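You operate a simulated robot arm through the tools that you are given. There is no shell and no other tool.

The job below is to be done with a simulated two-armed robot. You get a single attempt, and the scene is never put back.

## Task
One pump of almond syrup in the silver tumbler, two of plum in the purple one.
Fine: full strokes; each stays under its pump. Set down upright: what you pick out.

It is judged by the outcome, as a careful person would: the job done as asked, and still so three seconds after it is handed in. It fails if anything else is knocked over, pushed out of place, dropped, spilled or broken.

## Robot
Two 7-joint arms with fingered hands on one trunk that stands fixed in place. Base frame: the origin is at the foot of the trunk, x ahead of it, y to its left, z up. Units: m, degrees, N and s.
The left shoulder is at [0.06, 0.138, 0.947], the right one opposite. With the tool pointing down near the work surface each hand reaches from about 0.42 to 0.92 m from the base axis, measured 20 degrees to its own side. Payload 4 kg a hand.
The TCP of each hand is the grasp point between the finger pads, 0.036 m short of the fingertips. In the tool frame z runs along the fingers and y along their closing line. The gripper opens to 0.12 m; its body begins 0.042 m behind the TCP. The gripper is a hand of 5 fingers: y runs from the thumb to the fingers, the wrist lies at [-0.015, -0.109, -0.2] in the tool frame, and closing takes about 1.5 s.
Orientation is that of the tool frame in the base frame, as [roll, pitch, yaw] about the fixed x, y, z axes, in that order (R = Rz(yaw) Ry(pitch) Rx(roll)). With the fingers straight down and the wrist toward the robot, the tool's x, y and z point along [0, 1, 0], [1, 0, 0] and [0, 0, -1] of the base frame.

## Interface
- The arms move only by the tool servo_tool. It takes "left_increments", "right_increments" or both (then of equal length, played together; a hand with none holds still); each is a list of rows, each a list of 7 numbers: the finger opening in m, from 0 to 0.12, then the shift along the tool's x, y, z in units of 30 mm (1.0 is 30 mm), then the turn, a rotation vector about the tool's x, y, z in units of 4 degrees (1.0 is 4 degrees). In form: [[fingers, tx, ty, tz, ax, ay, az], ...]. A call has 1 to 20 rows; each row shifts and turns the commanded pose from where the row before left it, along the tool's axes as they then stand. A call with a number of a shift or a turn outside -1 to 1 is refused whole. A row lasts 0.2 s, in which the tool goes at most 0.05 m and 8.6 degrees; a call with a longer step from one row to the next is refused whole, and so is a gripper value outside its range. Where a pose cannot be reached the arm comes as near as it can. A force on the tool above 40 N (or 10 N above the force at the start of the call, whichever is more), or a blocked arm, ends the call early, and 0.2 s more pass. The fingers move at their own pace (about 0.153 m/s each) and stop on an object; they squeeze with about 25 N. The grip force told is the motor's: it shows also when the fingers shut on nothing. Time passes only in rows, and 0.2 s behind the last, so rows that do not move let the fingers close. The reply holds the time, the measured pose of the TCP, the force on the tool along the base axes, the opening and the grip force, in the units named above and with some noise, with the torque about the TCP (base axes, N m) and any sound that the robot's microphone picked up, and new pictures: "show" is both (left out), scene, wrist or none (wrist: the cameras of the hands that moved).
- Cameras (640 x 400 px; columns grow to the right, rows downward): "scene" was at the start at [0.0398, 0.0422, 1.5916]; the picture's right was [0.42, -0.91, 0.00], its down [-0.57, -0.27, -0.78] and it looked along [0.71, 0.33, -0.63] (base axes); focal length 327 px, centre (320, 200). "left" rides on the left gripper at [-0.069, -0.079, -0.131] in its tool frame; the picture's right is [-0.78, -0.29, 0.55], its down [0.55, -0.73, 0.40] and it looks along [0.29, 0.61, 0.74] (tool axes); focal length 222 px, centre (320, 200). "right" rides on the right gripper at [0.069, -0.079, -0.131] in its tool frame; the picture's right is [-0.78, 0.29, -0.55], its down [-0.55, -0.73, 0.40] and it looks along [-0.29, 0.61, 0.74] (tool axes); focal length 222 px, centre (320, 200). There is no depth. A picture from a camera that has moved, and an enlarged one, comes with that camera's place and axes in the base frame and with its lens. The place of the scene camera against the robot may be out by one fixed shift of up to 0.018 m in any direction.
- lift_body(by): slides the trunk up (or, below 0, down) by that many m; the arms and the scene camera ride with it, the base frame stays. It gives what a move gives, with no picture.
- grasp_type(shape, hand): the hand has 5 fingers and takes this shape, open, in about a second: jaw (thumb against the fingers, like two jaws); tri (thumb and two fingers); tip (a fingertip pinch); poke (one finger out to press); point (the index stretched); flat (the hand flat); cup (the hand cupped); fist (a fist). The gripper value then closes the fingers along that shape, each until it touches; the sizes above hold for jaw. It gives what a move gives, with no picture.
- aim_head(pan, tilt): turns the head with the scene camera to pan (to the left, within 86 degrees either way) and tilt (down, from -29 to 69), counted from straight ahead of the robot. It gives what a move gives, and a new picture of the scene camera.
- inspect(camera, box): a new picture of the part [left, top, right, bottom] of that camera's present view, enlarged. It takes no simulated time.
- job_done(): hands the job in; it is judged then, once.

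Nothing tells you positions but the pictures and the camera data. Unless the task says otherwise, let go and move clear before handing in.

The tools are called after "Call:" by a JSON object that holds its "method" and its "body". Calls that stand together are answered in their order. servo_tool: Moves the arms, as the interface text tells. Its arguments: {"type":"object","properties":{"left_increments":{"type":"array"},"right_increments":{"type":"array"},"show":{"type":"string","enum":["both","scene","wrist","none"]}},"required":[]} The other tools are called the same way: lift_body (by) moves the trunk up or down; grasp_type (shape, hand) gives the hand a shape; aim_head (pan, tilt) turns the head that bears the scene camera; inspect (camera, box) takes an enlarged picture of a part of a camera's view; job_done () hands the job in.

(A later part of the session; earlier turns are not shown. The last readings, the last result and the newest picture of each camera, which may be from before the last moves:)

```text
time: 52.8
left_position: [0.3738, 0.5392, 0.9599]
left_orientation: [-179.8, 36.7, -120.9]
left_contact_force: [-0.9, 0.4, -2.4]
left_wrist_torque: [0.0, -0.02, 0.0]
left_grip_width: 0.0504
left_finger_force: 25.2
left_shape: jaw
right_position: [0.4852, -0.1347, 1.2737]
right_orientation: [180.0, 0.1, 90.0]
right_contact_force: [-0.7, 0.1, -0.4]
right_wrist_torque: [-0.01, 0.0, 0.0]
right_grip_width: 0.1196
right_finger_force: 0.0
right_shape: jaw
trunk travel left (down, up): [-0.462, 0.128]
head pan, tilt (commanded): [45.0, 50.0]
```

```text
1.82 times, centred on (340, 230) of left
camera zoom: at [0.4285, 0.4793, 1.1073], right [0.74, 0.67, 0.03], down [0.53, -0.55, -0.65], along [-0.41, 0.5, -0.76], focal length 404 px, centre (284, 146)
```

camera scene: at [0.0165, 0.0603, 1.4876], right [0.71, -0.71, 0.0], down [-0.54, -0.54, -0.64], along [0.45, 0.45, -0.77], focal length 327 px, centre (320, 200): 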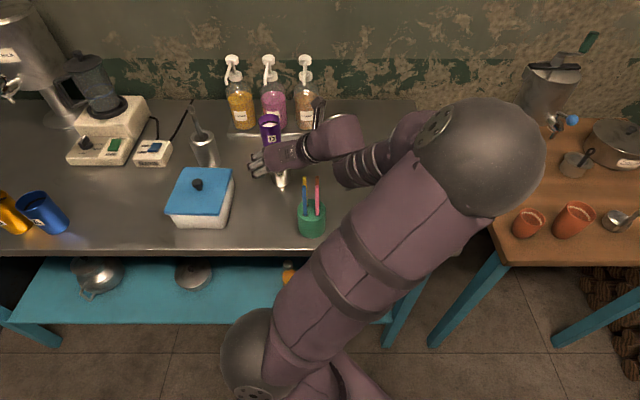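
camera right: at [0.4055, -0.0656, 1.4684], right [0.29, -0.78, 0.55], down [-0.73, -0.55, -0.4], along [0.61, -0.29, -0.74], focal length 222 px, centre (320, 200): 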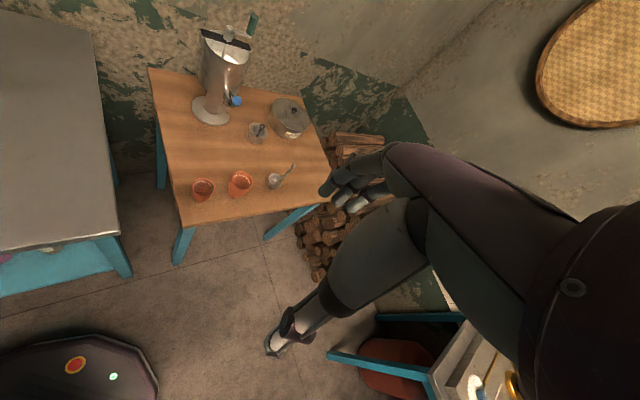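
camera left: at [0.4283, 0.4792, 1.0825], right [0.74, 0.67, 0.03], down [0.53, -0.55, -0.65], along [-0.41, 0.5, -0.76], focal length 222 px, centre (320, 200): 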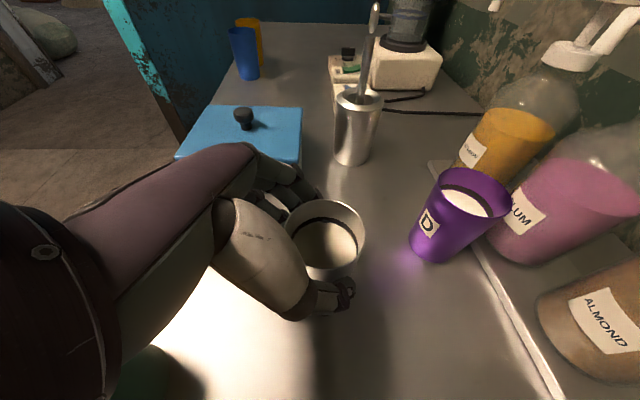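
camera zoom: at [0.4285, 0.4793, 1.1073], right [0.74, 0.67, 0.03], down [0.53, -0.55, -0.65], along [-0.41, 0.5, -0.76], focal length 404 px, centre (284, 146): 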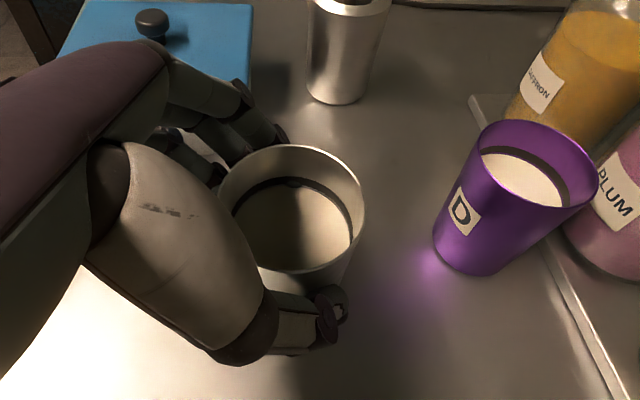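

Held upright. First moving right and slightly forward, keeping distance from the purple tumbler.

Call:
{"method": "servo_tool", "body": {"left_increments": [[0.03, -0.112, -0.356, 0.083, 0, 0, 0], [0.03, -0.224, -0.712, 0.167, 0, 0, 0], [0.03, -0.224, -0.712, 0.167, 0, 0, 0], [0.03, -0.112, -0.356, 0.083, 0, 0, 0], [0.03, 0, 0, 0, 0, 0, 0]]}}

Call:
{"method": "inspect", "body": {"camera": "left", "box": [200, 60, 520, 360]}}

```text
time: 54.0
left_position: [0.3874, 0.5353, 0.9654]
left_orientation: [-179.8, 36.7, -121.0]
left_contact_force: [-0.1, -0.2, -1.3]
left_wrist_torque: [0.01, 0.03, -0.01]
left_grip_width: 0.0502
left_finger_force: 25.9
left_shape: jaw
left hand out of reach, approached as far as the arm can: row 1, 2, 3, 4
right_position: [0.4849, -0.1343, 1.2734]
right_orientation: [179.9, 0.0, 90.0]
right_contact_force: [-0.4, -0.4, -0.2]
right_wrist_torque: [0.01, 0.0, 0.0]
right_grip_width: 0.1198
right_finger_force: 0.0
right_shape: jaw
trunk travel left (down, up): [-0.462, 0.128]
head pan, tilt (commanded): [45.0, 50.0]
camera scene: at [0.0167, 0.0603, 1.5126], right [0.71, -0.71, 0.0], down [-0.54, -0.54, -0.64], along [0.45, 0.45, -0.77], focal length 327 px, centre (320, 200)
camera left: at [0.4418, 0.4759, 1.1122], right [0.74, 0.67, 0.03], down [0.53, -0.55, -0.64], along [-0.41, 0.5, -0.76], focal length 222 px, centre (320, 200)
```

scene: 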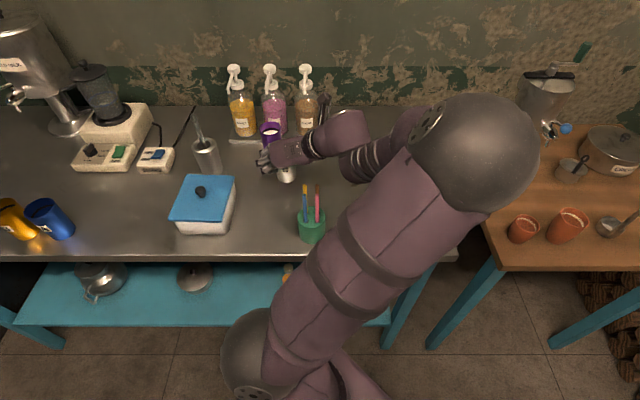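
left: 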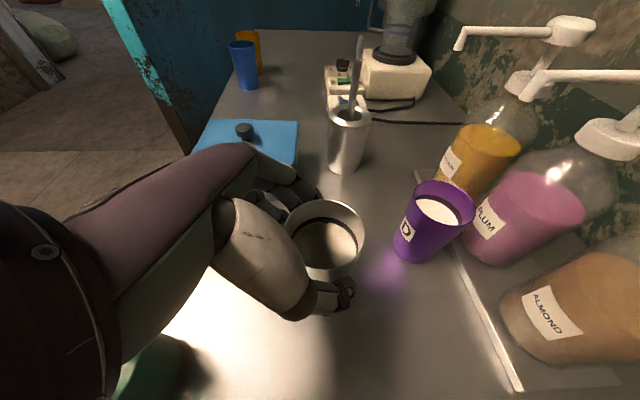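

```text
1.33 times, centred on (360, 210) of left
camera zoom: at [0.4418, 0.4759, 1.1122], right [0.74, 0.67, 0.03], down [0.53, -0.55, -0.64], along [-0.41, 0.5, -0.76], focal length 296 px, centre (267, 187)
```

zoom: 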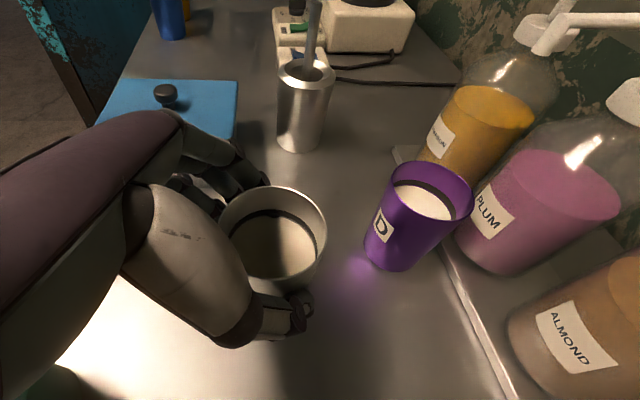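

The arm hit its posture limit with this yaw, so the cup only moved ~1.5 cm; everything is still fine and upright. I'll raise it a bit and turn back to about 45° yaw, which has more room.

Call:
{"method": "lift_body", "body": {"by": 0.05}}

Call:
{"method": "servo_tool", "body": {"left_increments": [[0.03, 0, 0, 0, 0.523, 0, 0.7016], [0.03, 0, 0, 0, 0.523, 0, 0.7016], [0.03, 0, 0, 0, 0.523, 0, 0.7016], [0.03, 0, 0, 0, 0.523, 0, 0.7016], [0.03, 0, 0, 0, 0, 0, 0]]}}

```text
time: 55.0
left_position: [0.3872, 0.5357, 1.0148]
left_orientation: [-179.7, 36.7, -120.9]
left_contact_force: [-0.1, -0.5, -2.2]
left_wrist_torque: [-0.02, 0.0, -0.04]
left_grip_width: 0.0502
left_finger_force: 24.7
left_shape: jaw
right_position: [0.4855, -0.1343, 1.3232]
right_orientation: [-180.0, 0.0, 90.0]
right_contact_force: [0.7, 0.6, -0.2]
right_wrist_torque: [-0.04, -0.01, -0.01]
right_grip_width: 0.1199
right_finger_force: 0.0
right_shape: jaw
trunk travel left (down, up): [-0.512, 0.078]
head pan, tilt (commanded): [45.0, 50.0]
```

```text
time: 56.1
left_position: [0.3879, 0.5371, 1.0146]
left_orientation: [-179.6, 36.8, -134.9]
left_contact_force: [-0.3, -0.4, -2.0]
left_wrist_torque: [-0.01, 0.02, 0.03]
left_grip_width: 0.0504
left_finger_force: 25.3
left_shape: jaw
right_position: [0.4848, -0.1349, 1.3248]
right_orientation: [-179.9, 0.1, 90.0]
right_contact_force: [0.7, 0.6, -0.3]
right_wrist_torque: [0.04, -0.01, 0.03]
right_grip_width: 0.1195
right_finger_force: 0.0
right_shape: jaw
trunk travel left (down, up): [-0.512, 0.078]
head pan, tilt (commanded): [45.0, 50.0]
camera scene: at [0.0167, 0.0603, 1.5626], right [0.71, -0.71, 0.0], down [-0.54, -0.54, -0.64], along [0.45, 0.45, -0.77], focal length 327 px, centre (320, 200)
camera left: at [0.4256, 0.4644, 1.162], right [0.88, 0.47, 0.03], down [0.38, -0.67, -0.64], along [-0.28, 0.58, -0.76], focal length 222 px, centre (320, 200)
```

scene: 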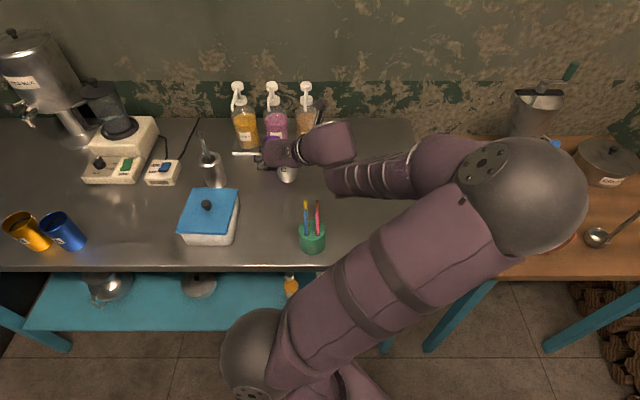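
left: 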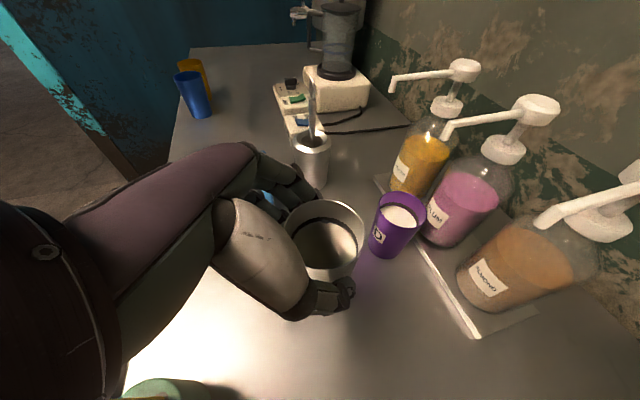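

Now at 45° yaw with the arm comfortable. Carrying the cup right and forward to a spot in front of the almond spout.

Call:
{"method": "servo_tool", "body": {"left_increments": [[0.03, -0.246, -0.173, 0.184, 0, 0, 0], [0.03, -0.4925, -0.345, 0.368, 0, 0, 0], [0.03, -0.4925, -0.345, 0.368, 0, 0, 0], [0.03, -0.4925, -0.345, 0.368, 0, 0, 0], [0.03, -0.246, -0.173, 0.184, 0, 0, 0], [0.03, 0, 0, 0, 0, 0, 0]]}}

Call:
{"method": "inspect", "body": {"camera": "left", "box": [200, 60, 520, 360]}}

```text
time: 57.5
left_position: [0.4525, 0.5475, 1.0443]
left_orientation: [-179.8, 36.8, -135.1]
left_contact_force: [-0.2, -0.3, -2.0]
left_wrist_torque: [-0.04, 0.0, 0.03]
left_grip_width: 0.0504
left_finger_force: 24.9
left_shape: jaw
left hand out of reach, approached as far as the arm can: row 3, 4, 5
right_position: [0.4845, -0.1339, 1.3246]
right_orientation: [-179.9, 0.0, 90.0]
right_contact_force: [0.8, -0.5, -0.4]
right_wrist_torque: [0.0, 0.0, -0.02]
right_grip_width: 0.1195
right_finger_force: 0.1
right_shape: jaw
trunk travel left (down, up): [-0.512, 0.078]
head pan, tilt (commanded): [45.0, 50.0]
camera scene: at [0.0164, 0.0607, 1.5626], right [0.71, -0.71, 0.0], down [-0.54, -0.54, -0.64], along [0.45, 0.45, -0.77], focal length 327 px, centre (320, 200)
camera left: at [0.4906, 0.4749, 1.1901], right [0.88, 0.47, 0.03], down [0.38, -0.67, -0.64], along [-0.28, 0.58, -0.76], focal length 222 px, centre (320, 200)
```

scene: 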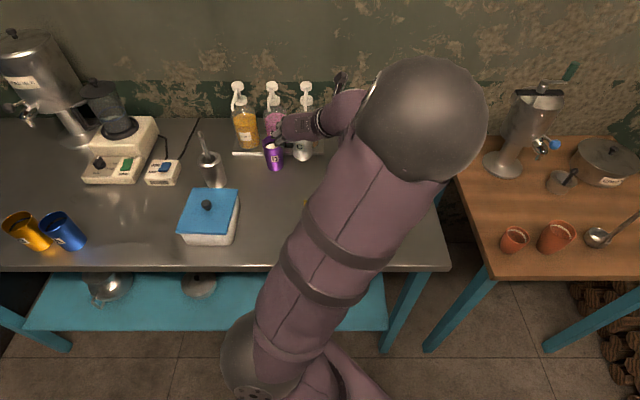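
left: 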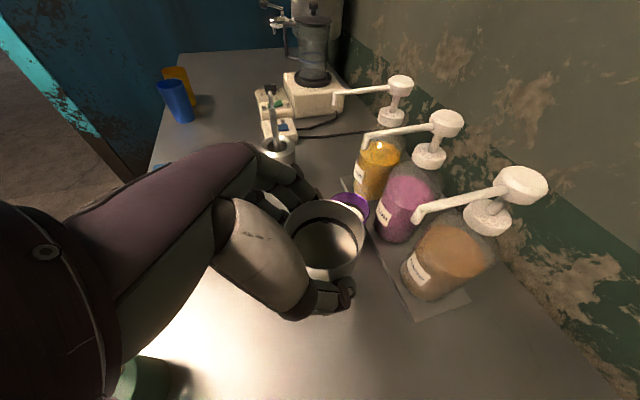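

```text
1.33 times, centred on (360, 210) of left
camera zoom: at [0.4906, 0.4749, 1.1901], right [0.88, 0.47, 0.03], down [0.38, -0.67, -0.64], along [-0.28, 0.58, -0.76], focal length 296 px, centre (267, 187)
```

zoom: 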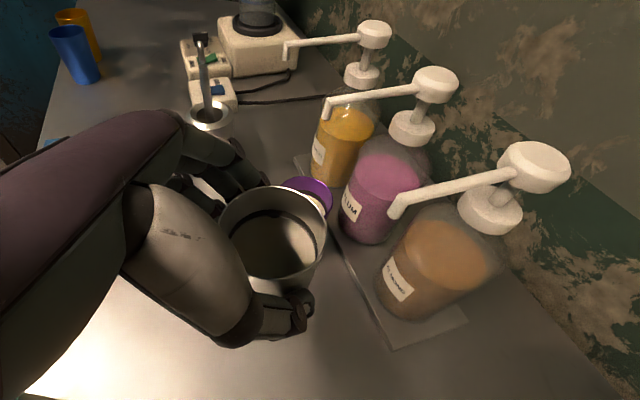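

Reach is limited at this height relative to the shoulder (the arm drifted up 3 cm). Lowering the trunk relative to the hand should help, as it did for plum: first I raise the hand 8 cm, then lower the trunk.

Call:
{"method": "servo_tool", "body": {"left_increments": [[0.03, -0.4, 0, -0.535, 0, 0, 0], [0.03, -0.4, 0, -0.535, 0, 0, 0], [0.03, -0.4, 0, -0.535, 0, 0, 0], [0.03, -0.4, 0, -0.535, 0, 0, 0], [0.03, 0, 0, 0, 0, 0, 0]], "show": "scene"}}

```text
time: 58.8
left_position: [0.4518, 0.5461, 1.1236]
left_orientation: [-179.8, 36.8, -134.9]
left_contact_force: [0.6, -0.1, -1.8]
left_wrist_torque: [0.0, 0.03, 0.03]
left_grip_width: 0.0503
left_finger_force: 24.5
left_shape: jaw
right_position: [0.4845, -0.1347, 1.3248]
right_orientation: [180.0, 0.0, 90.0]
right_contact_force: [0.4, -0.5, -0.1]
right_wrist_torque: [-0.03, -0.01, 0.01]
right_grip_width: 0.1196
right_finger_force: 0.0
right_shape: jaw
trunk travel left (down, up): [-0.512, 0.078]
head pan, tilt (commanded): [45.0, 50.0]
camera scene: at [0.0167, 0.0604, 1.5625], right [0.71, -0.71, 0.0], down [-0.54, -0.54, -0.64], along [0.45, 0.45, -0.77], focal length 327 px, centre (320, 200)
```

scene: 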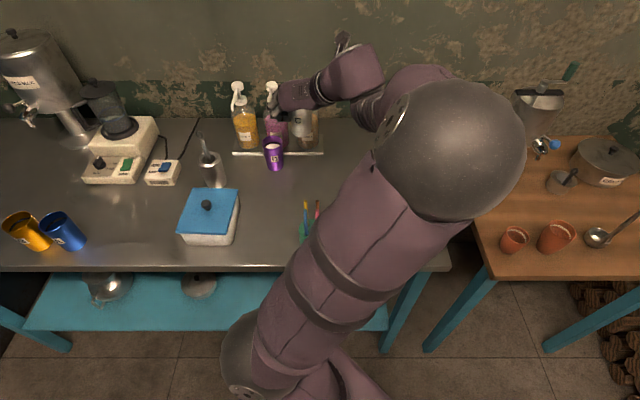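

Works, and the commanded pose follows the measured one. Moving to the pre-position in front of the almond spout at this height, then the trunk will lower everything.

Call:
{"method": "servo_tool", "body": {"left_increments": [[0.03, -0.297, -0.044, 0.222, 0, 0, 0], [0.03, -0.297, -0.044, 0.222, 0, 0, 0], [0.03, 0, 0, 0, 0, 0, 0]]}}

Call:
{"method": "inspect", "body": {"camera": "left", "box": [200, 60, 520, 360]}}

```text
time: 59.5
left_position: [0.4688, 0.56, 1.1232]
left_orientation: [-179.8, 36.8, -135.0]
left_contact_force: [-0.2, -0.5, -2.7]
left_wrist_torque: [-0.04, -0.03, -0.05]
left_grip_width: 0.0502
left_finger_force: 25.2
left_shape: jaw
right_position: [0.4839, -0.1344, 1.3246]
right_orientation: [-180.0, 0.1, 90.0]
right_contact_force: [-0.4, -0.1, 0.2]
right_wrist_torque: [0.0, 0.02, -0.01]
right_grip_width: 0.1196
right_finger_force: 0.0
right_shape: jaw
trunk travel left (down, up): [-0.512, 0.078]
head pan, tilt (commanded): [45.0, 50.0]
camera scene: at [0.0166, 0.0603, 1.5626], right [0.71, -0.71, 0.0], down [-0.54, -0.54, -0.64], along [0.45, 0.45, -0.77], focal length 327 px, centre (320, 200)
camera left: at [0.5074, 0.4881, 1.2699], right [0.88, 0.47, 0.03], down [0.38, -0.67, -0.64], along [-0.28, 0.58, -0.76], focal length 222 px, centre (320, 200)
```

scene: 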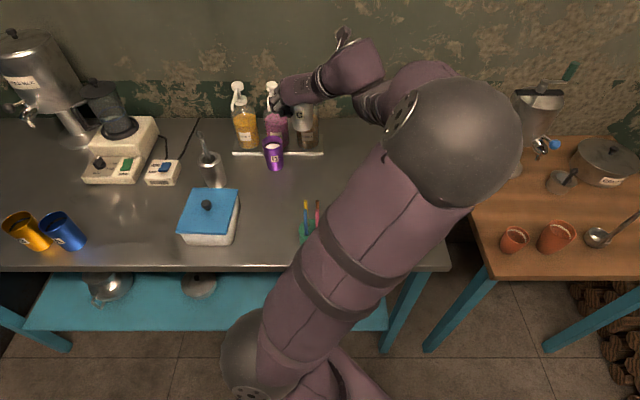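
left: 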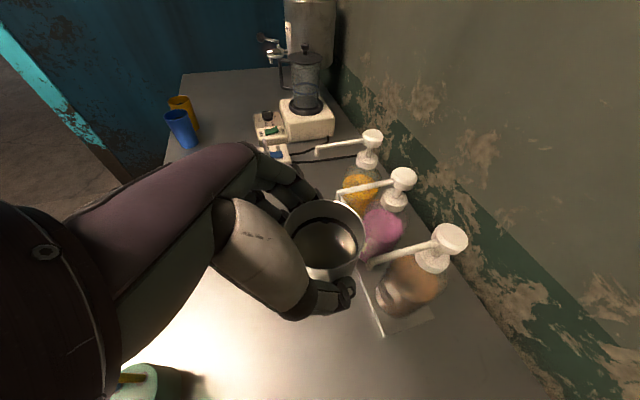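

```text
1.33 times, centred on (360, 210) of left
camera zoom: at [0.5074, 0.4881, 1.2699], right [0.88, 0.47, 0.03], down [0.38, -0.67, -0.64], along [-0.28, 0.58, -0.76], focal length 296 px, centre (267, 187)
```

zoom: 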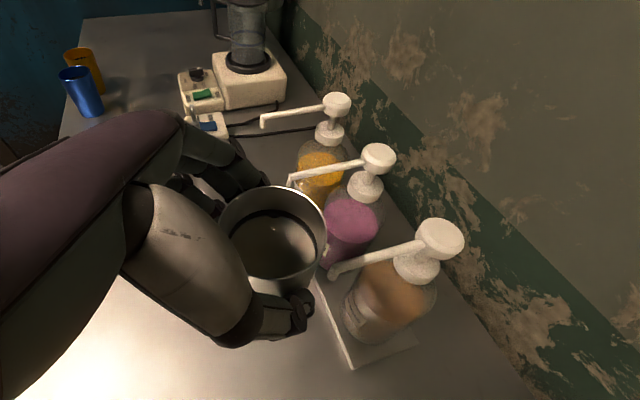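

The cup is 5 cm in front of the almond spout, laterally aligned. Lowering with the trunk in two stages.

Call:
{"method": "lift_body", "body": {"by": -0.1}}

Call:
{"method": "inspect", "body": {"camera": "left", "box": [200, 60, 520, 360]}}

Call:
{"method": "inspect", "body": {"camera": "scene", "box": [180, 60, 500, 260]}}

```text
time: 60.9
left_position: [0.4682, 0.5601, 1.023]
left_orientation: [-179.8, 36.8, -135.0]
left_contact_force: [0.0, 0.3, -2.9]
left_wrist_torque: [0.01, 0.03, -0.04]
left_grip_width: 0.0503
left_finger_force: 25.0
left_shape: jaw
right_position: [0.4846, -0.1348, 1.2248]
right_orientation: [179.9, -0.1, 89.9]
right_contact_force: [-0.4, 1.3, 0.2]
right_wrist_torque: [0.03, -0.02, -0.01]
right_grip_width: 0.12
right_finger_force: 0.1
right_shape: jaw
trunk travel left (down, up): [-0.412, 0.178]
head pan, tilt (commanded): [45.0, 50.0]
```

```text
1.33 times, centred on (360, 210) of left
camera zoom: at [0.5073, 0.4881, 1.17], right [0.88, 0.47, 0.03], down [0.38, -0.67, -0.64], along [-0.28, 0.58, -0.76], focal length 296 px, centre (267, 187)
```

zoom: 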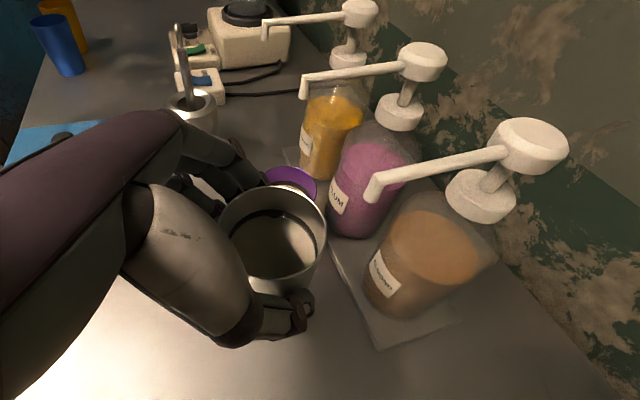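

```text
2.00 times, centred on (340, 160) of scene
camera zoom: at [0.0165, 0.0603, 1.4626], right [0.71, -0.71, 0.0], down [-0.54, -0.54, -0.64], along [0.45, 0.45, -0.77], focal length 654 px, centre (280, 280)
```

zoom: 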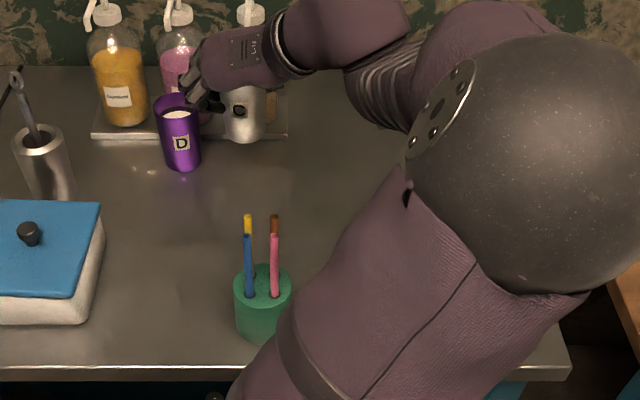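

Fingers still clear of the purple tumbler by over a centimetre. Lowering the rest, to 2.5 cm above the table.

Call:
{"method": "lift_body", "body": {"by": -0.063}}

Call:
{"method": "inspect", "body": {"camera": "left", "box": [200, 60, 520, 360]}}

Call:
{"method": "inspect", "body": {"camera": "scene", "box": [220, 30, 380, 150]}}

```text
time: 61.9
left_position: [0.4678, 0.5606, 0.9613]
left_orientation: [-179.8, 36.8, -135.0]
left_contact_force: [0.0, -0.6, -1.4]
left_wrist_torque: [0.02, 0.01, 0.02]
left_grip_width: 0.0503
left_finger_force: 24.8
left_shape: jaw
right_position: [0.4834, -0.1351, 1.1622]
right_orientation: [-180.0, -0.1, 90.0]
right_contact_force: [1.2, -0.2, 0.1]
right_wrist_torque: [0.03, 0.0, -0.03]
right_grip_width: 0.1197
right_finger_force: 0.0
right_shape: jaw
trunk travel left (down, up): [-0.349, 0.241]
head pan, tilt (commanded): [45.0, 50.0]
```

```text
1.33 times, centred on (360, 210) of left
camera zoom: at [0.5072, 0.4881, 1.107], right [0.88, 0.47, 0.03], down [0.38, -0.67, -0.64], along [-0.28, 0.58, -0.76], focal length 296 px, centre (267, 187)
```

zoom: 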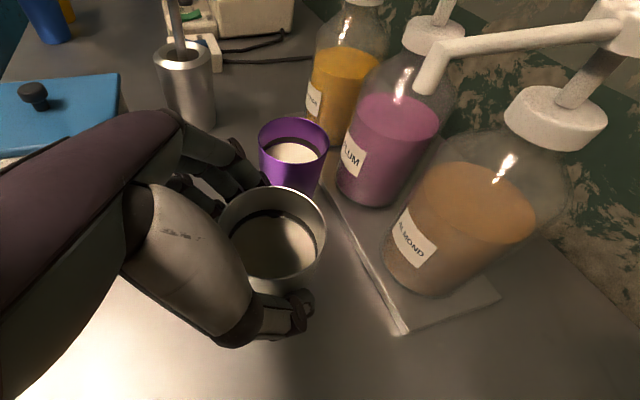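

```text
3.33 times, centred on (300, 90) of scene
camera zoom: at [0.0165, 0.0603, 1.3996], right [0.71, -0.71, 0.0], down [-0.54, -0.54, -0.64], along [0.45, 0.45, -0.77], focal length 1089 px, centre (387, 567)
```

zoom: 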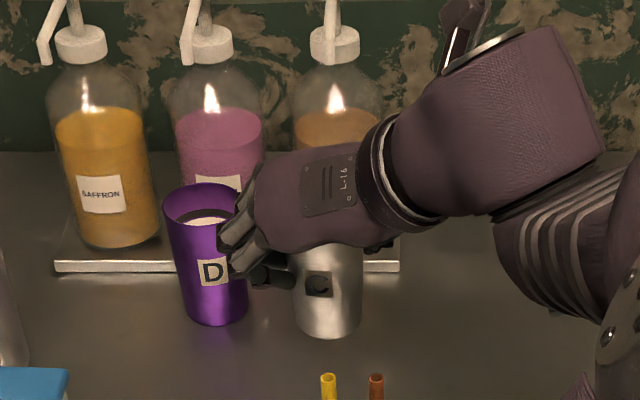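

Before sliding forward I need to know how far the knuckles stick out toward the purple tumbler—zooming in on both views.

Call:
{"method": "inspect", "body": {"camera": "left", "box": [260, 110, 400, 220]}}

Call:
{"method": "inspect", "body": {"camera": "scene", "box": [260, 70, 340, 140]}}

```text
3.64 times, centred on (330, 165) of left
camera zoom: at [0.5072, 0.4881, 1.107], right [0.88, 0.47, 0.03], down [0.38, -0.67, -0.64], along [-0.28, 0.58, -0.76], focal length 808 px, centre (284, 327)
```

zoom: 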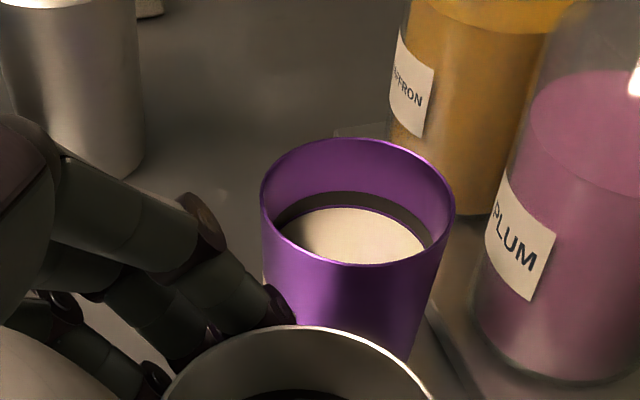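

```text
5.71 times, centred on (300, 105) of scene
camera zoom: at [0.0165, 0.0603, 1.3996], right [0.71, -0.71, 0.0], down [-0.54, -0.54, -0.64], along [0.45, 0.45, -0.77], focal length 1868 px, centre (434, 743)
```

zoom: 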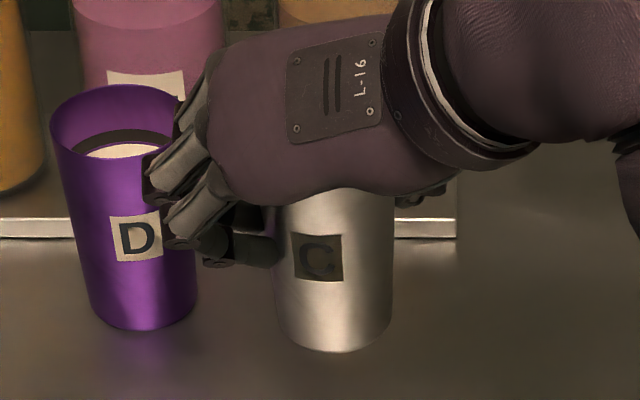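

The curled knuckles stick out ~8 cm to the left, so at 45° yaw they'd graze the purple tumbler. Yawing the hand to ~60° here (trunk now lower) would swing them back; trying that in place.

Call:
{"method": "servo_tool", "body": {"left_increments": [[0.03, 0, 0, 0, -0.55, 0, -0.736], [0.03, 0, 0, 0, -0.55, 0, -0.736], [0.03, 0, 0, 0, -0.55, 0, -0.736], [0.03, 0, 0, 0, -0.55, 0, -0.736], [0.03, 0, 0, 0, 0, 0, 0]]}}

Call:
{"method": "inspect", "body": {"camera": "left", "box": [200, 60, 520, 360]}}

Call:
{"method": "inspect", "body": {"camera": "scene", "box": [220, 30, 380, 150]}}

```text
time: 63.1
left_position: [0.4751, 0.5553, 0.9778]
left_orientation: [-179.5, 37.3, -124.1]
left_contact_force: [0.1, 1.0, -2.0]
left_wrist_torque: [0.01, 0.01, 0.02]
left_grip_width: 0.0502
left_finger_force: 25.1
left_shape: jaw
left hand out of reach, approached as far as the arm can: row 3, 4
right_position: [0.4844, -0.1354, 1.1615]
right_orientation: [179.9, 0.1, 90.1]
right_contact_force: [-0.1, -1.4, -0.4]
right_wrist_torque: [0.04, 0.02, -0.01]
right_grip_width: 0.1198
right_finger_force: 0.1
right_shape: jaw
trunk travel left (down, up): [-0.349, 0.241]
head pan, tilt (commanded): [45.0, 50.0]
camera scene: at [0.0167, 0.0603, 1.3995], right [0.71, -0.71, 0.0], down [-0.54, -0.54, -0.64], along [0.45, 0.45, -0.77], focal length 327 px, centre (320, 200)
camera left: at [0.5264, 0.4913, 1.125], right [0.78, 0.62, 0.04], down [0.5, -0.58, -0.65], along [-0.38, 0.52, -0.76], focal length 222 px, centre (320, 200)
```

scene: 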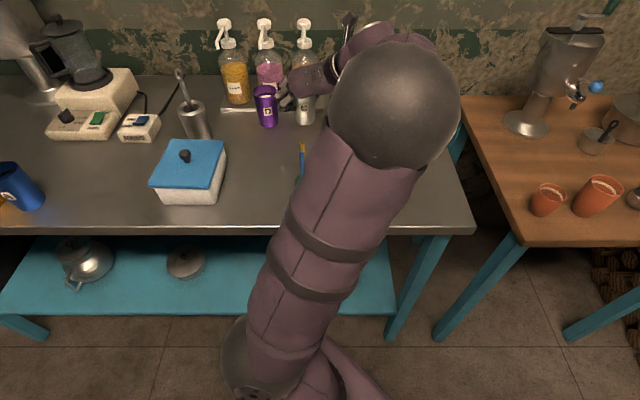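
left: 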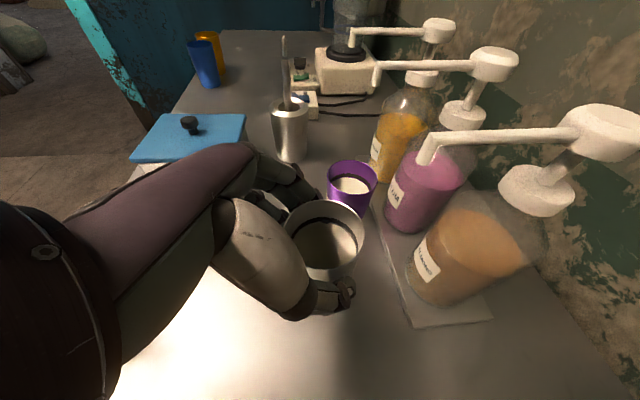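

```text
1.33 times, centred on (360, 210) of left
camera zoom: at [0.5264, 0.4913, 1.125], right [0.78, 0.62, 0.04], down [0.5, -0.58, -0.65], along [-0.38, 0.52, -0.76], focal length 296 px, centre (267, 187)
```

zoom: 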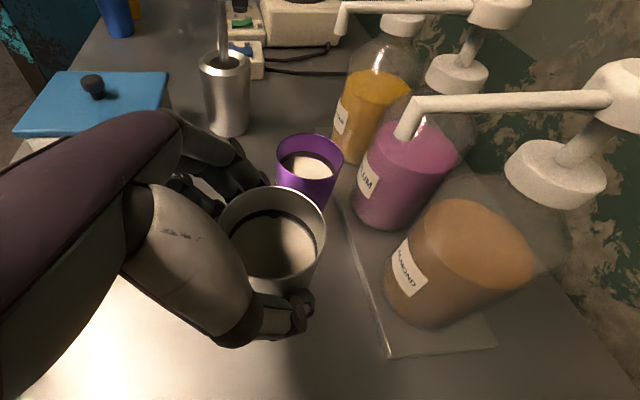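

```text
3.33 times, centred on (300, 90) of scene
camera zoom: at [0.0167, 0.0603, 1.3995], right [0.71, -0.71, 0.0], down [-0.54, -0.54, -0.64], along [0.45, 0.45, -0.77], focal length 1089 px, centre (387, 567)
```

zoom: 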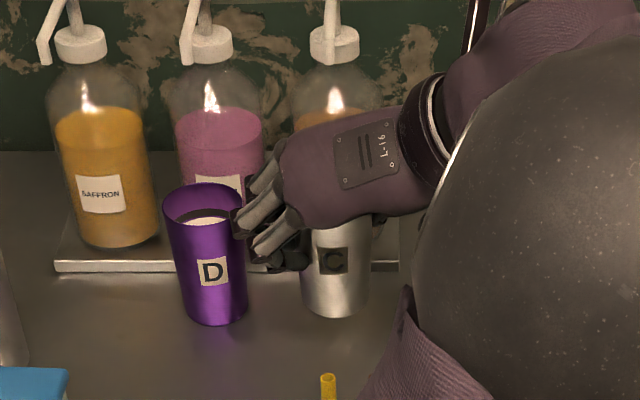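

Reached ~56° with the hand slightly raised. I'll give the arm more room the same way: hand up 7.5 cm, trunk down 9 cm.

Call:
{"method": "servo_tool", "body": {"left_increments": [[0.03, -0.379, 0, -0.4975, 0, 0, 0], [0.03, -0.379, 0, -0.4975, 0, 0, 0], [0.03, -0.379, 0, -0.4975, 0, 0, 0], [0.03, -0.379, 0, -0.4975, 0, 0, 0], [0.03, 0, 0, 0, 0, 0, 0]], "show": "scene"}}

Call:
{"method": "lift_body", "body": {"by": -0.08}}

Call:
{"method": "inspect", "body": {"camera": "scene", "box": [0, 0, 640, 400]}}

```text
time: 64.3
left_position: [0.4749, 0.5583, 1.0542]
left_orientation: [-179.8, 36.7, -124.0]
left_contact_force: [0.3, -0.3, -2.5]
left_wrist_torque: [-0.01, 0.0, 0.01]
left_grip_width: 0.0504
left_finger_force: 25.1
left_shape: jaw
right_position: [0.4847, -0.1348, 1.1615]
right_orientation: [-180.0, 0.0, 90.1]
right_contact_force: [-0.6, -0.6, 0.4]
right_wrist_torque: [0.02, 0.01, 0.01]
right_grip_width: 0.1199
right_finger_force: 0.1
right_shape: jaw
trunk travel left (down, up): [-0.349, 0.241]
head pan, tilt (commanded): [45.0, 50.0]
camera scene: at [0.0167, 0.0603, 1.3996], right [0.71, -0.71, 0.0], down [-0.54, -0.54, -0.64], along [0.45, 0.45, -0.77], focal length 327 px, centre (320, 200)
```

scene: 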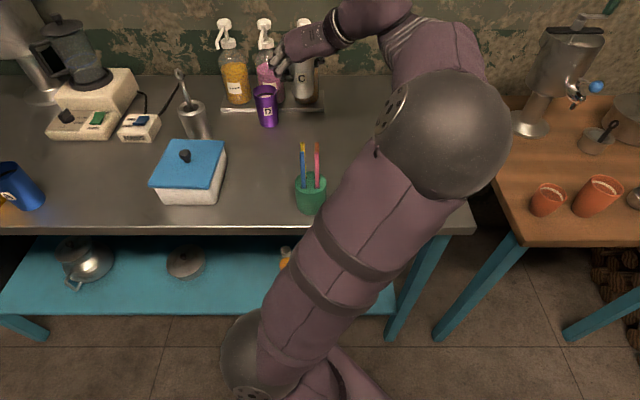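

```text
time: 65.5
left_position: [0.4751, 0.5566, 0.9738]
left_orientation: [-179.7, 36.8, -123.9]
left_contact_force: [-0.7, -0.8, -2.6]
left_wrist_torque: [-0.06, 0.0, 0.02]
left_grip_width: 0.0505
left_finger_force: 25.2
left_shape: jaw
right_position: [0.4848, -0.1344, 1.0814]
right_orientation: [-179.9, 0.1, 90.0]
right_contact_force: [0.4, -0.2, 0.5]
right_wrist_torque: [-0.05, 0.01, 0.01]
right_grip_width: 0.1197
right_finger_force: 0.0
right_shape: jaw
trunk travel left (down, up): [-0.269, 0.321]
head pan, tilt (commanded): [45.0, 50.0]
```

```text
1.00 times, centred on (320, 200) of scene (not enlarged: the box is as wide or as high as the picture)
camera zoom: at [0.0165, 0.0603, 1.3196], right [0.71, -0.71, 0.0], down [-0.54, -0.54, -0.64], along [0.45, 0.45, -0.77], focal length 327 px, centre (320, 200)
```

zoom: 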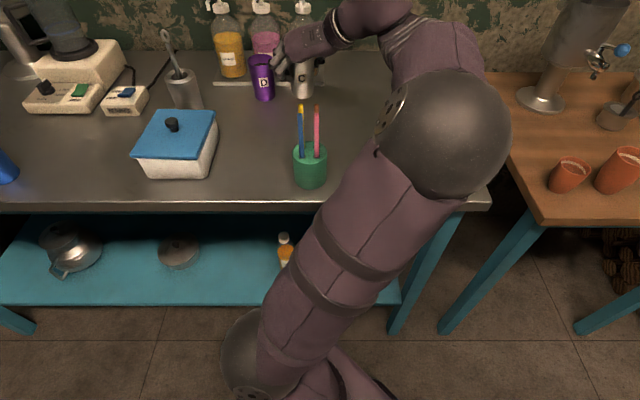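

Good clearance now: knuckles swing back from the purple tumbler. Sliding forward half the distance, then checking.

Call:
{"method": "servo_tool", "body": {"left_increments": [[0.03, -0.214, -0.052, 0.16, 0, 0, 0], [0.03, -0.214, -0.052, 0.16, 0, 0, 0], [0.03, -0.214, -0.052, 0.16, 0, 0, 0], [0.03, 0, 0, 0, 0, 0, 0]]}}

Call:
{"method": "inspect", "body": {"camera": "left", "box": [200, 20, 520, 320]}}

Call:
{"method": "inspect", "body": {"camera": "scene", "box": [220, 20, 360, 125]}}

```text
time: 66.5
left_position: [0.4874, 0.5682, 0.9738]
left_orientation: [-179.7, 37.0, -124.1]
left_contact_force: [-0.3, 0.5, -2.3]
left_wrist_torque: [-0.01, 0.03, 0.02]
left_grip_width: 0.05
left_finger_force: 24.7
left_shape: jaw
left hand out of reach, approached as far as the arm can: row 3
right_position: [0.4835, -0.1347, 1.0813]
right_orientation: [180.0, 0.0, 90.1]
right_contact_force: [-0.1, -0.1, 0.7]
right_wrist_torque: [0.01, 0.03, 0.0]
right_grip_width: 0.1199
right_finger_force: 0.1
right_shape: jaw
trunk travel left (down, up): [-0.269, 0.321]
head pan, tilt (commanded): [45.0, 50.0]
camera scene: at [0.0168, 0.0602, 1.3196], right [0.71, -0.71, 0.0], down [-0.54, -0.54, -0.64], along [0.45, 0.45, -0.77], focal length 327 px, centre (320, 200)
camera left: at [0.5372, 0.5044, 1.1219], right [0.78, 0.63, 0.04], down [0.5, -0.58, -0.65], along [-0.38, 0.52, -0.76], focal length 222 px, centre (320, 200)
```

scene: 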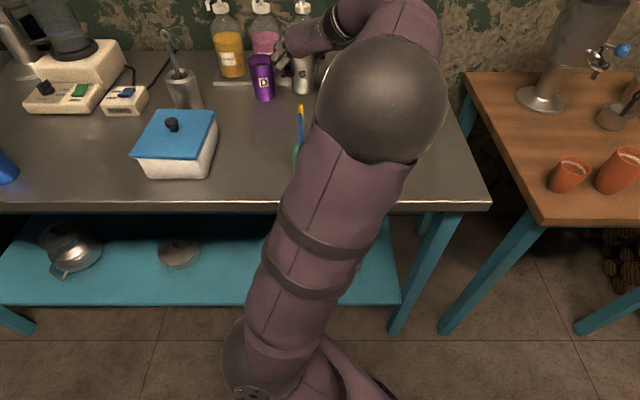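
left: 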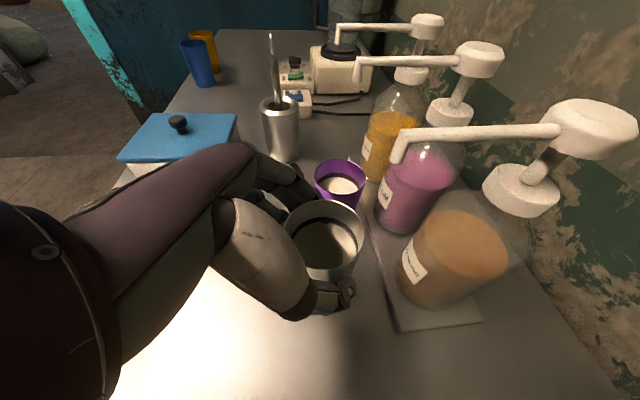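

```text
1.33 times, centred on (360, 170) of left
camera zoom: at [0.5372, 0.5044, 1.1219], right [0.78, 0.63, 0.04], down [0.5, -0.58, -0.65], along [-0.38, 0.52, -0.76], focal length 296 px, centre (267, 240)
```

zoom: 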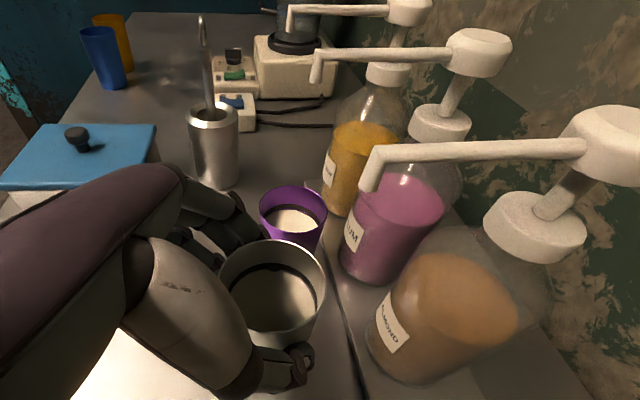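

```text
3.81 times, centred on (290, 72) of scene
camera zoom: at [0.0168, 0.0602, 1.3196], right [0.71, -0.71, 0.0], down [-0.54, -0.54, -0.64], along [0.45, 0.45, -0.77], focal length 1245 px, centre (434, 686)
```

zoom: 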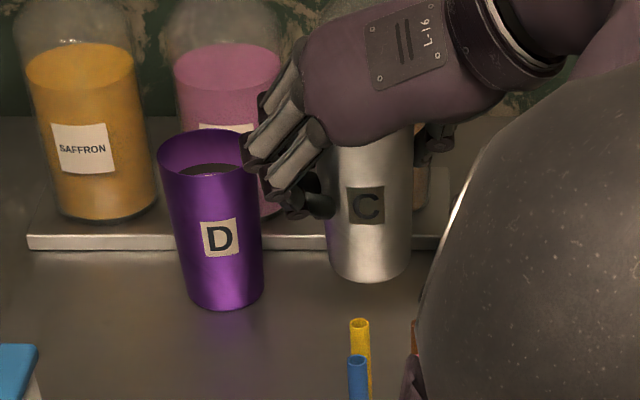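

Forward reach stops at this yaw about 3 cm short. Easing the yaw to ~50° (still clear of the purple tumbler) and trying the remaining distance, slightly biased right.

Call:
{"method": "servo_tool", "body": {"left_increments": [[0.03, 0, 0, 0, 0.449, 0, 0.6005], [0.03, 0, 0, 0, 0.449, 0, 0.6005], [0.03, -0.272, -0.068, 0.204, 0, 0, 0], [0.03, 0, 0, 0, 0, 0, 0]]}}

Call:
{"method": "inspect", "body": {"camera": "scene", "box": [220, 20, 360, 125]}}

```text
time: 67.5
left_position: [0.4935, 0.5751, 0.9754]
left_orientation: [-179.7, 36.7, -129.9]
left_contact_force: [-0.1, 0.7, -2.0]
left_wrist_torque: [0.0, 0.01, 0.01]
left_grip_width: 0.0504
left_finger_force: 25.4
left_shape: jaw
right_position: [0.4837, -0.1338, 1.0805]
right_orientation: [-180.0, -0.1, 90.1]
right_contact_force: [0.0, 0.3, 0.6]
right_wrist_torque: [-0.01, 0.0, 0.03]
right_grip_width: 0.1199
right_finger_force: 0.1
right_shape: jaw
trunk travel left (down, up): [-0.269, 0.321]
head pan, tilt (commanded): [45.0, 50.0]
camera scene: at [0.0168, 0.0603, 1.3196], right [0.71, -0.71, 0.0], down [-0.54, -0.54, -0.64], along [0.45, 0.45, -0.77], focal length 327 px, centre (320, 200)
camera left: at [0.5384, 0.5061, 1.1226], right [0.84, 0.54, 0.03], down [0.43, -0.63, -0.64], along [-0.33, 0.55, -0.76], focal length 222 px, centre (320, 200)
```

scene: 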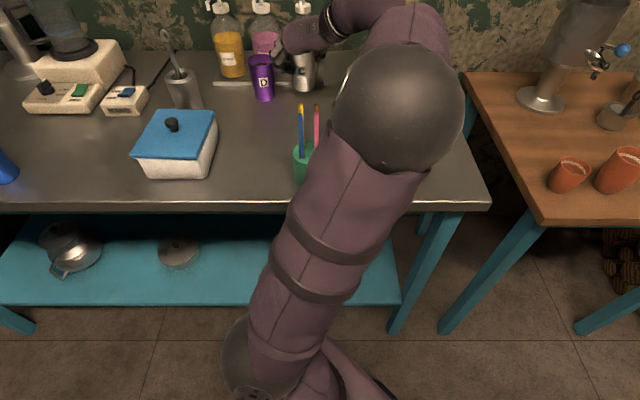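
left: 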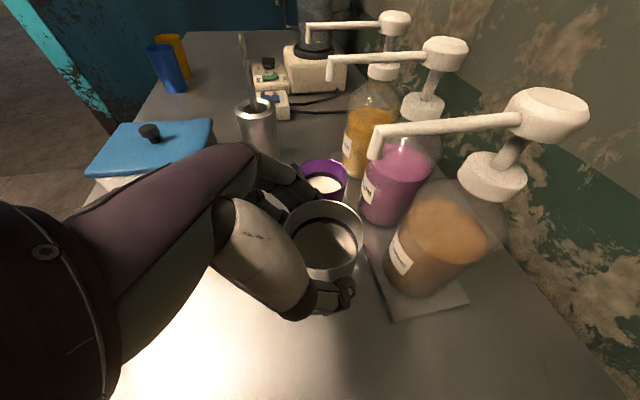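

```text
3.81 times, centred on (290, 72) of scene
camera zoom: at [0.0168, 0.0603, 1.3196], right [0.71, -0.71, 0.0], down [-0.54, -0.54, -0.64], along [0.45, 0.45, -0.77], focal length 1245 px, centre (434, 686)
```

zoom: 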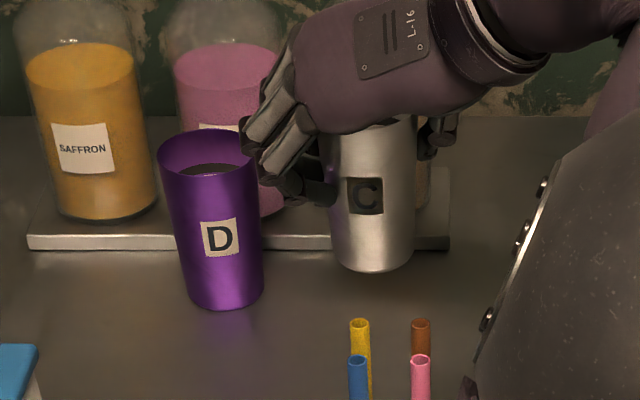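

That works and stays reachable. Continuing one small step at a time.

Call:
{"method": "servo_tool", "body": {"left_increments": [[0.03, -0.272, -0.1, 0.204, 0, 0, 0], [0.03, 0, 0, 0, 0, 0, 0]], "show": "wrist"}}

Call:
{"method": "inspect", "body": {"camera": "left", "box": [250, 100, 410, 240]}}

Call:
{"method": "inspect", "body": {"camera": "scene", "box": [220, 20, 360, 125]}}

```text
time: 68.1
left_position: [0.4944, 0.5743, 0.9754]
left_orientation: [-179.8, 36.9, -130.0]
left_contact_force: [-1.5, -0.5, -1.8]
left_wrist_torque: [-0.01, 0.03, 0.0]
left_grip_width: 0.0501
left_finger_force: 25.2
left_shape: jaw
left hand out of reach, approached as far as the arm can: row 1
right_position: [0.485, -0.135, 1.0814]
right_orientation: [180.0, 0.0, 90.1]
right_contact_force: [0.1, 0.0, 0.1]
right_wrist_torque: [0.01, -0.01, 0.0]
right_grip_width: 0.1197
right_finger_force: 0.1
right_shape: jaw
trunk travel left (down, up): [-0.269, 0.321]
head pan, tilt (commanded): [45.0, 50.0]
camera left: at [0.5382, 0.506, 1.1227], right [0.84, 0.54, 0.03], down [0.43, -0.63, -0.64], along [-0.33, 0.55, -0.76], focal length 222 px, centre (320, 200)
```

left: 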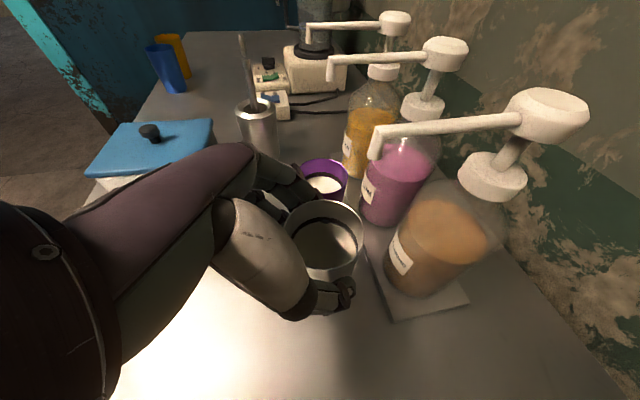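

```text
2.86 times, centred on (330, 170) of left
camera zoom: at [0.5382, 0.506, 1.1227], right [0.84, 0.54, 0.03], down [0.43, -0.63, -0.64], along [-0.33, 0.55, -0.76], focal length 635 px, centre (291, 286)
```

zoom: 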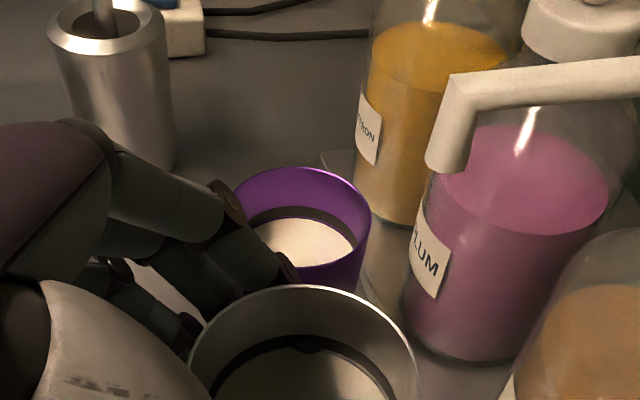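

```text
3.81 times, centred on (290, 72) of scene
camera zoom: at [0.0167, 0.0603, 1.3196], right [0.71, -0.71, 0.0], down [-0.54, -0.54, -0.64], along [0.45, 0.45, -0.77], focal length 1245 px, centre (434, 686)
```

zoom: 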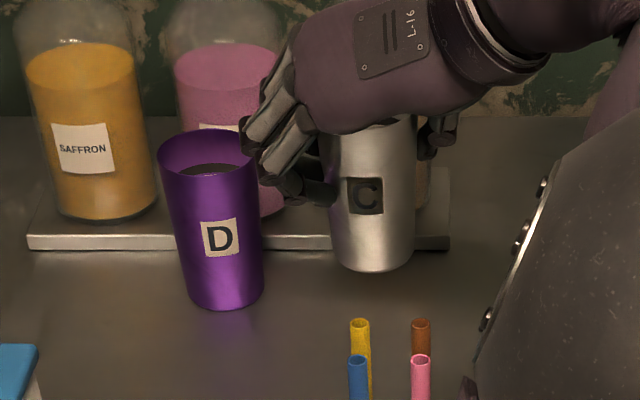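

Reach grows when the shoulder is lower relative to the hand, so another ~10 cm of trunk should do it. Before lowering further, I'll check what surrounds the right arm.

Call:
{"method": "aim_head", "body": {"pan": -40, "tilt": 50}}

Call:
{"method": "aim_head", "body": {"pan": -75, "tilt": 50}}

Call:
{"method": "aim_head", "body": {"pan": 45, "tilt": 50}}

```text
time: 69.7
left_position: [0.494, 0.5748, 0.9758]
left_orientation: [-179.7, 36.8, -129.9]
left_contact_force: [0.1, 0.4, -2.2]
left_wrist_torque: [-0.02, 0.0, 0.04]
left_grip_width: 0.0502
left_finger_force: 24.7
left_shape: jaw
right_position: [0.4839, -0.1339, 1.0809]
right_orientation: [-180.0, -0.1, 90.0]
right_contact_force: [0.3, 0.0, 0.5]
right_wrist_torque: [0.01, -0.01, 0.0]
right_grip_width: 0.1198
right_finger_force: 0.0
right_shape: jaw
trunk travel left (down, up): [-0.269, 0.321]
head pan, tilt (commanded): [-40.0, 50.0]
camera scene: at [0.0213, -0.0436, 1.3196], right [-0.64, -0.77, 0.0], down [-0.59, 0.49, -0.64], along [0.49, -0.41, -0.77], focal length 327 px, centre (320, 200)
```

scene: 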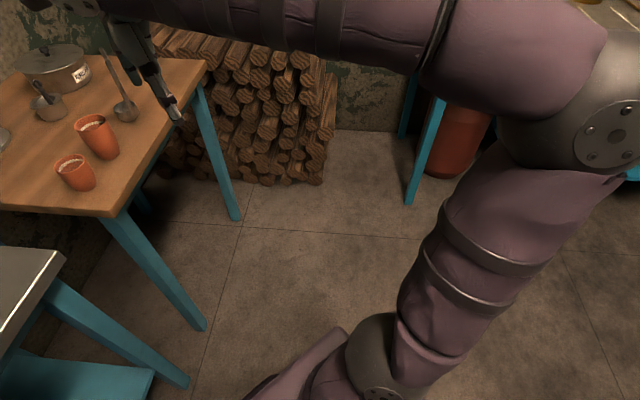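

```text
time: 70.7
left_position: [0.4938, 0.5747, 0.9762]
left_orientation: [-179.7, 36.9, -129.9]
left_contact_force: [0.0, 0.2, -2.1]
left_wrist_torque: [-0.02, 0.01, 0.01]
left_grip_width: 0.0501
left_finger_force: 24.5
left_shape: jaw
right_position: [0.484, -0.1348, 1.0812]
right_orientation: [179.9, 0.1, 90.0]
right_contact_force: [0.4, 0.1, 0.5]
right_wrist_torque: [-0.03, 0.03, 0.04]
right_grip_width: 0.1196
right_finger_force: 0.0
right_shape: jaw
trunk travel left (down, up): [-0.269, 0.321]
head pan, tilt (commanded): [-75.0, 50.0]
camera scene: at [-0.0178, -0.0685, 1.3196], right [-0.97, -0.26, 0.0], down [-0.2, 0.74, -0.64], along [0.17, -0.62, -0.77], focal length 327 px, centre (320, 200)
```

scene: 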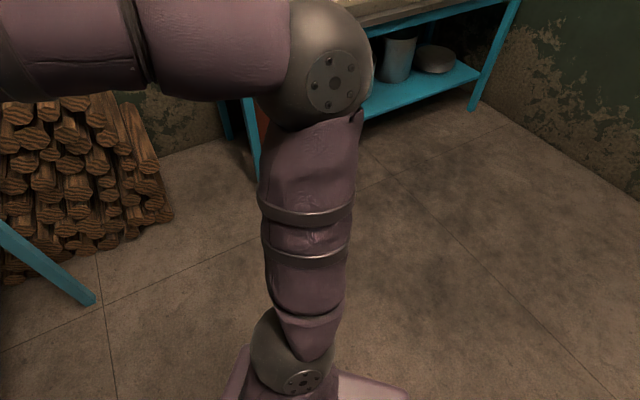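

```text
time: 72.7
left_position: [0.4943, 0.5733, 0.9757]
left_orientation: [-179.8, 36.9, -130.0]
left_contact_force: [-0.3, -0.8, -1.5]
left_wrist_torque: [-0.05, 0.04, 0.0]
left_grip_width: 0.0503
left_finger_force: 25.1
left_shape: jaw
right_position: [0.4845, -0.1344, 1.0818]
right_orientation: [-180.0, 0.1, 90.0]
right_contact_force: [-0.6, 1.2, 0.0]
right_wrist_torque: [-0.01, -0.02, -0.01]
right_grip_width: 0.1197
right_finger_force: 0.1
right_shape: jaw
trunk travel left (down, up): [-0.269, 0.321]
head pan, tilt (commanded): [45.0, 50.0]
camera scene: at [0.0167, 0.0603, 1.3196], right [0.71, -0.71, 0.0], down [-0.54, -0.54, -0.64], along [0.45, 0.45, -0.77], focal length 327 px, centre (320, 200)
```

scene: 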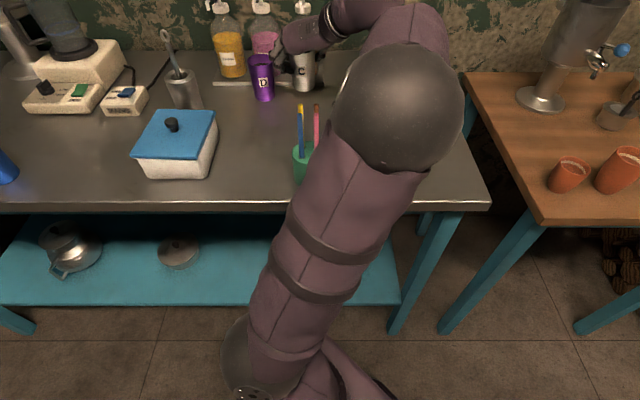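

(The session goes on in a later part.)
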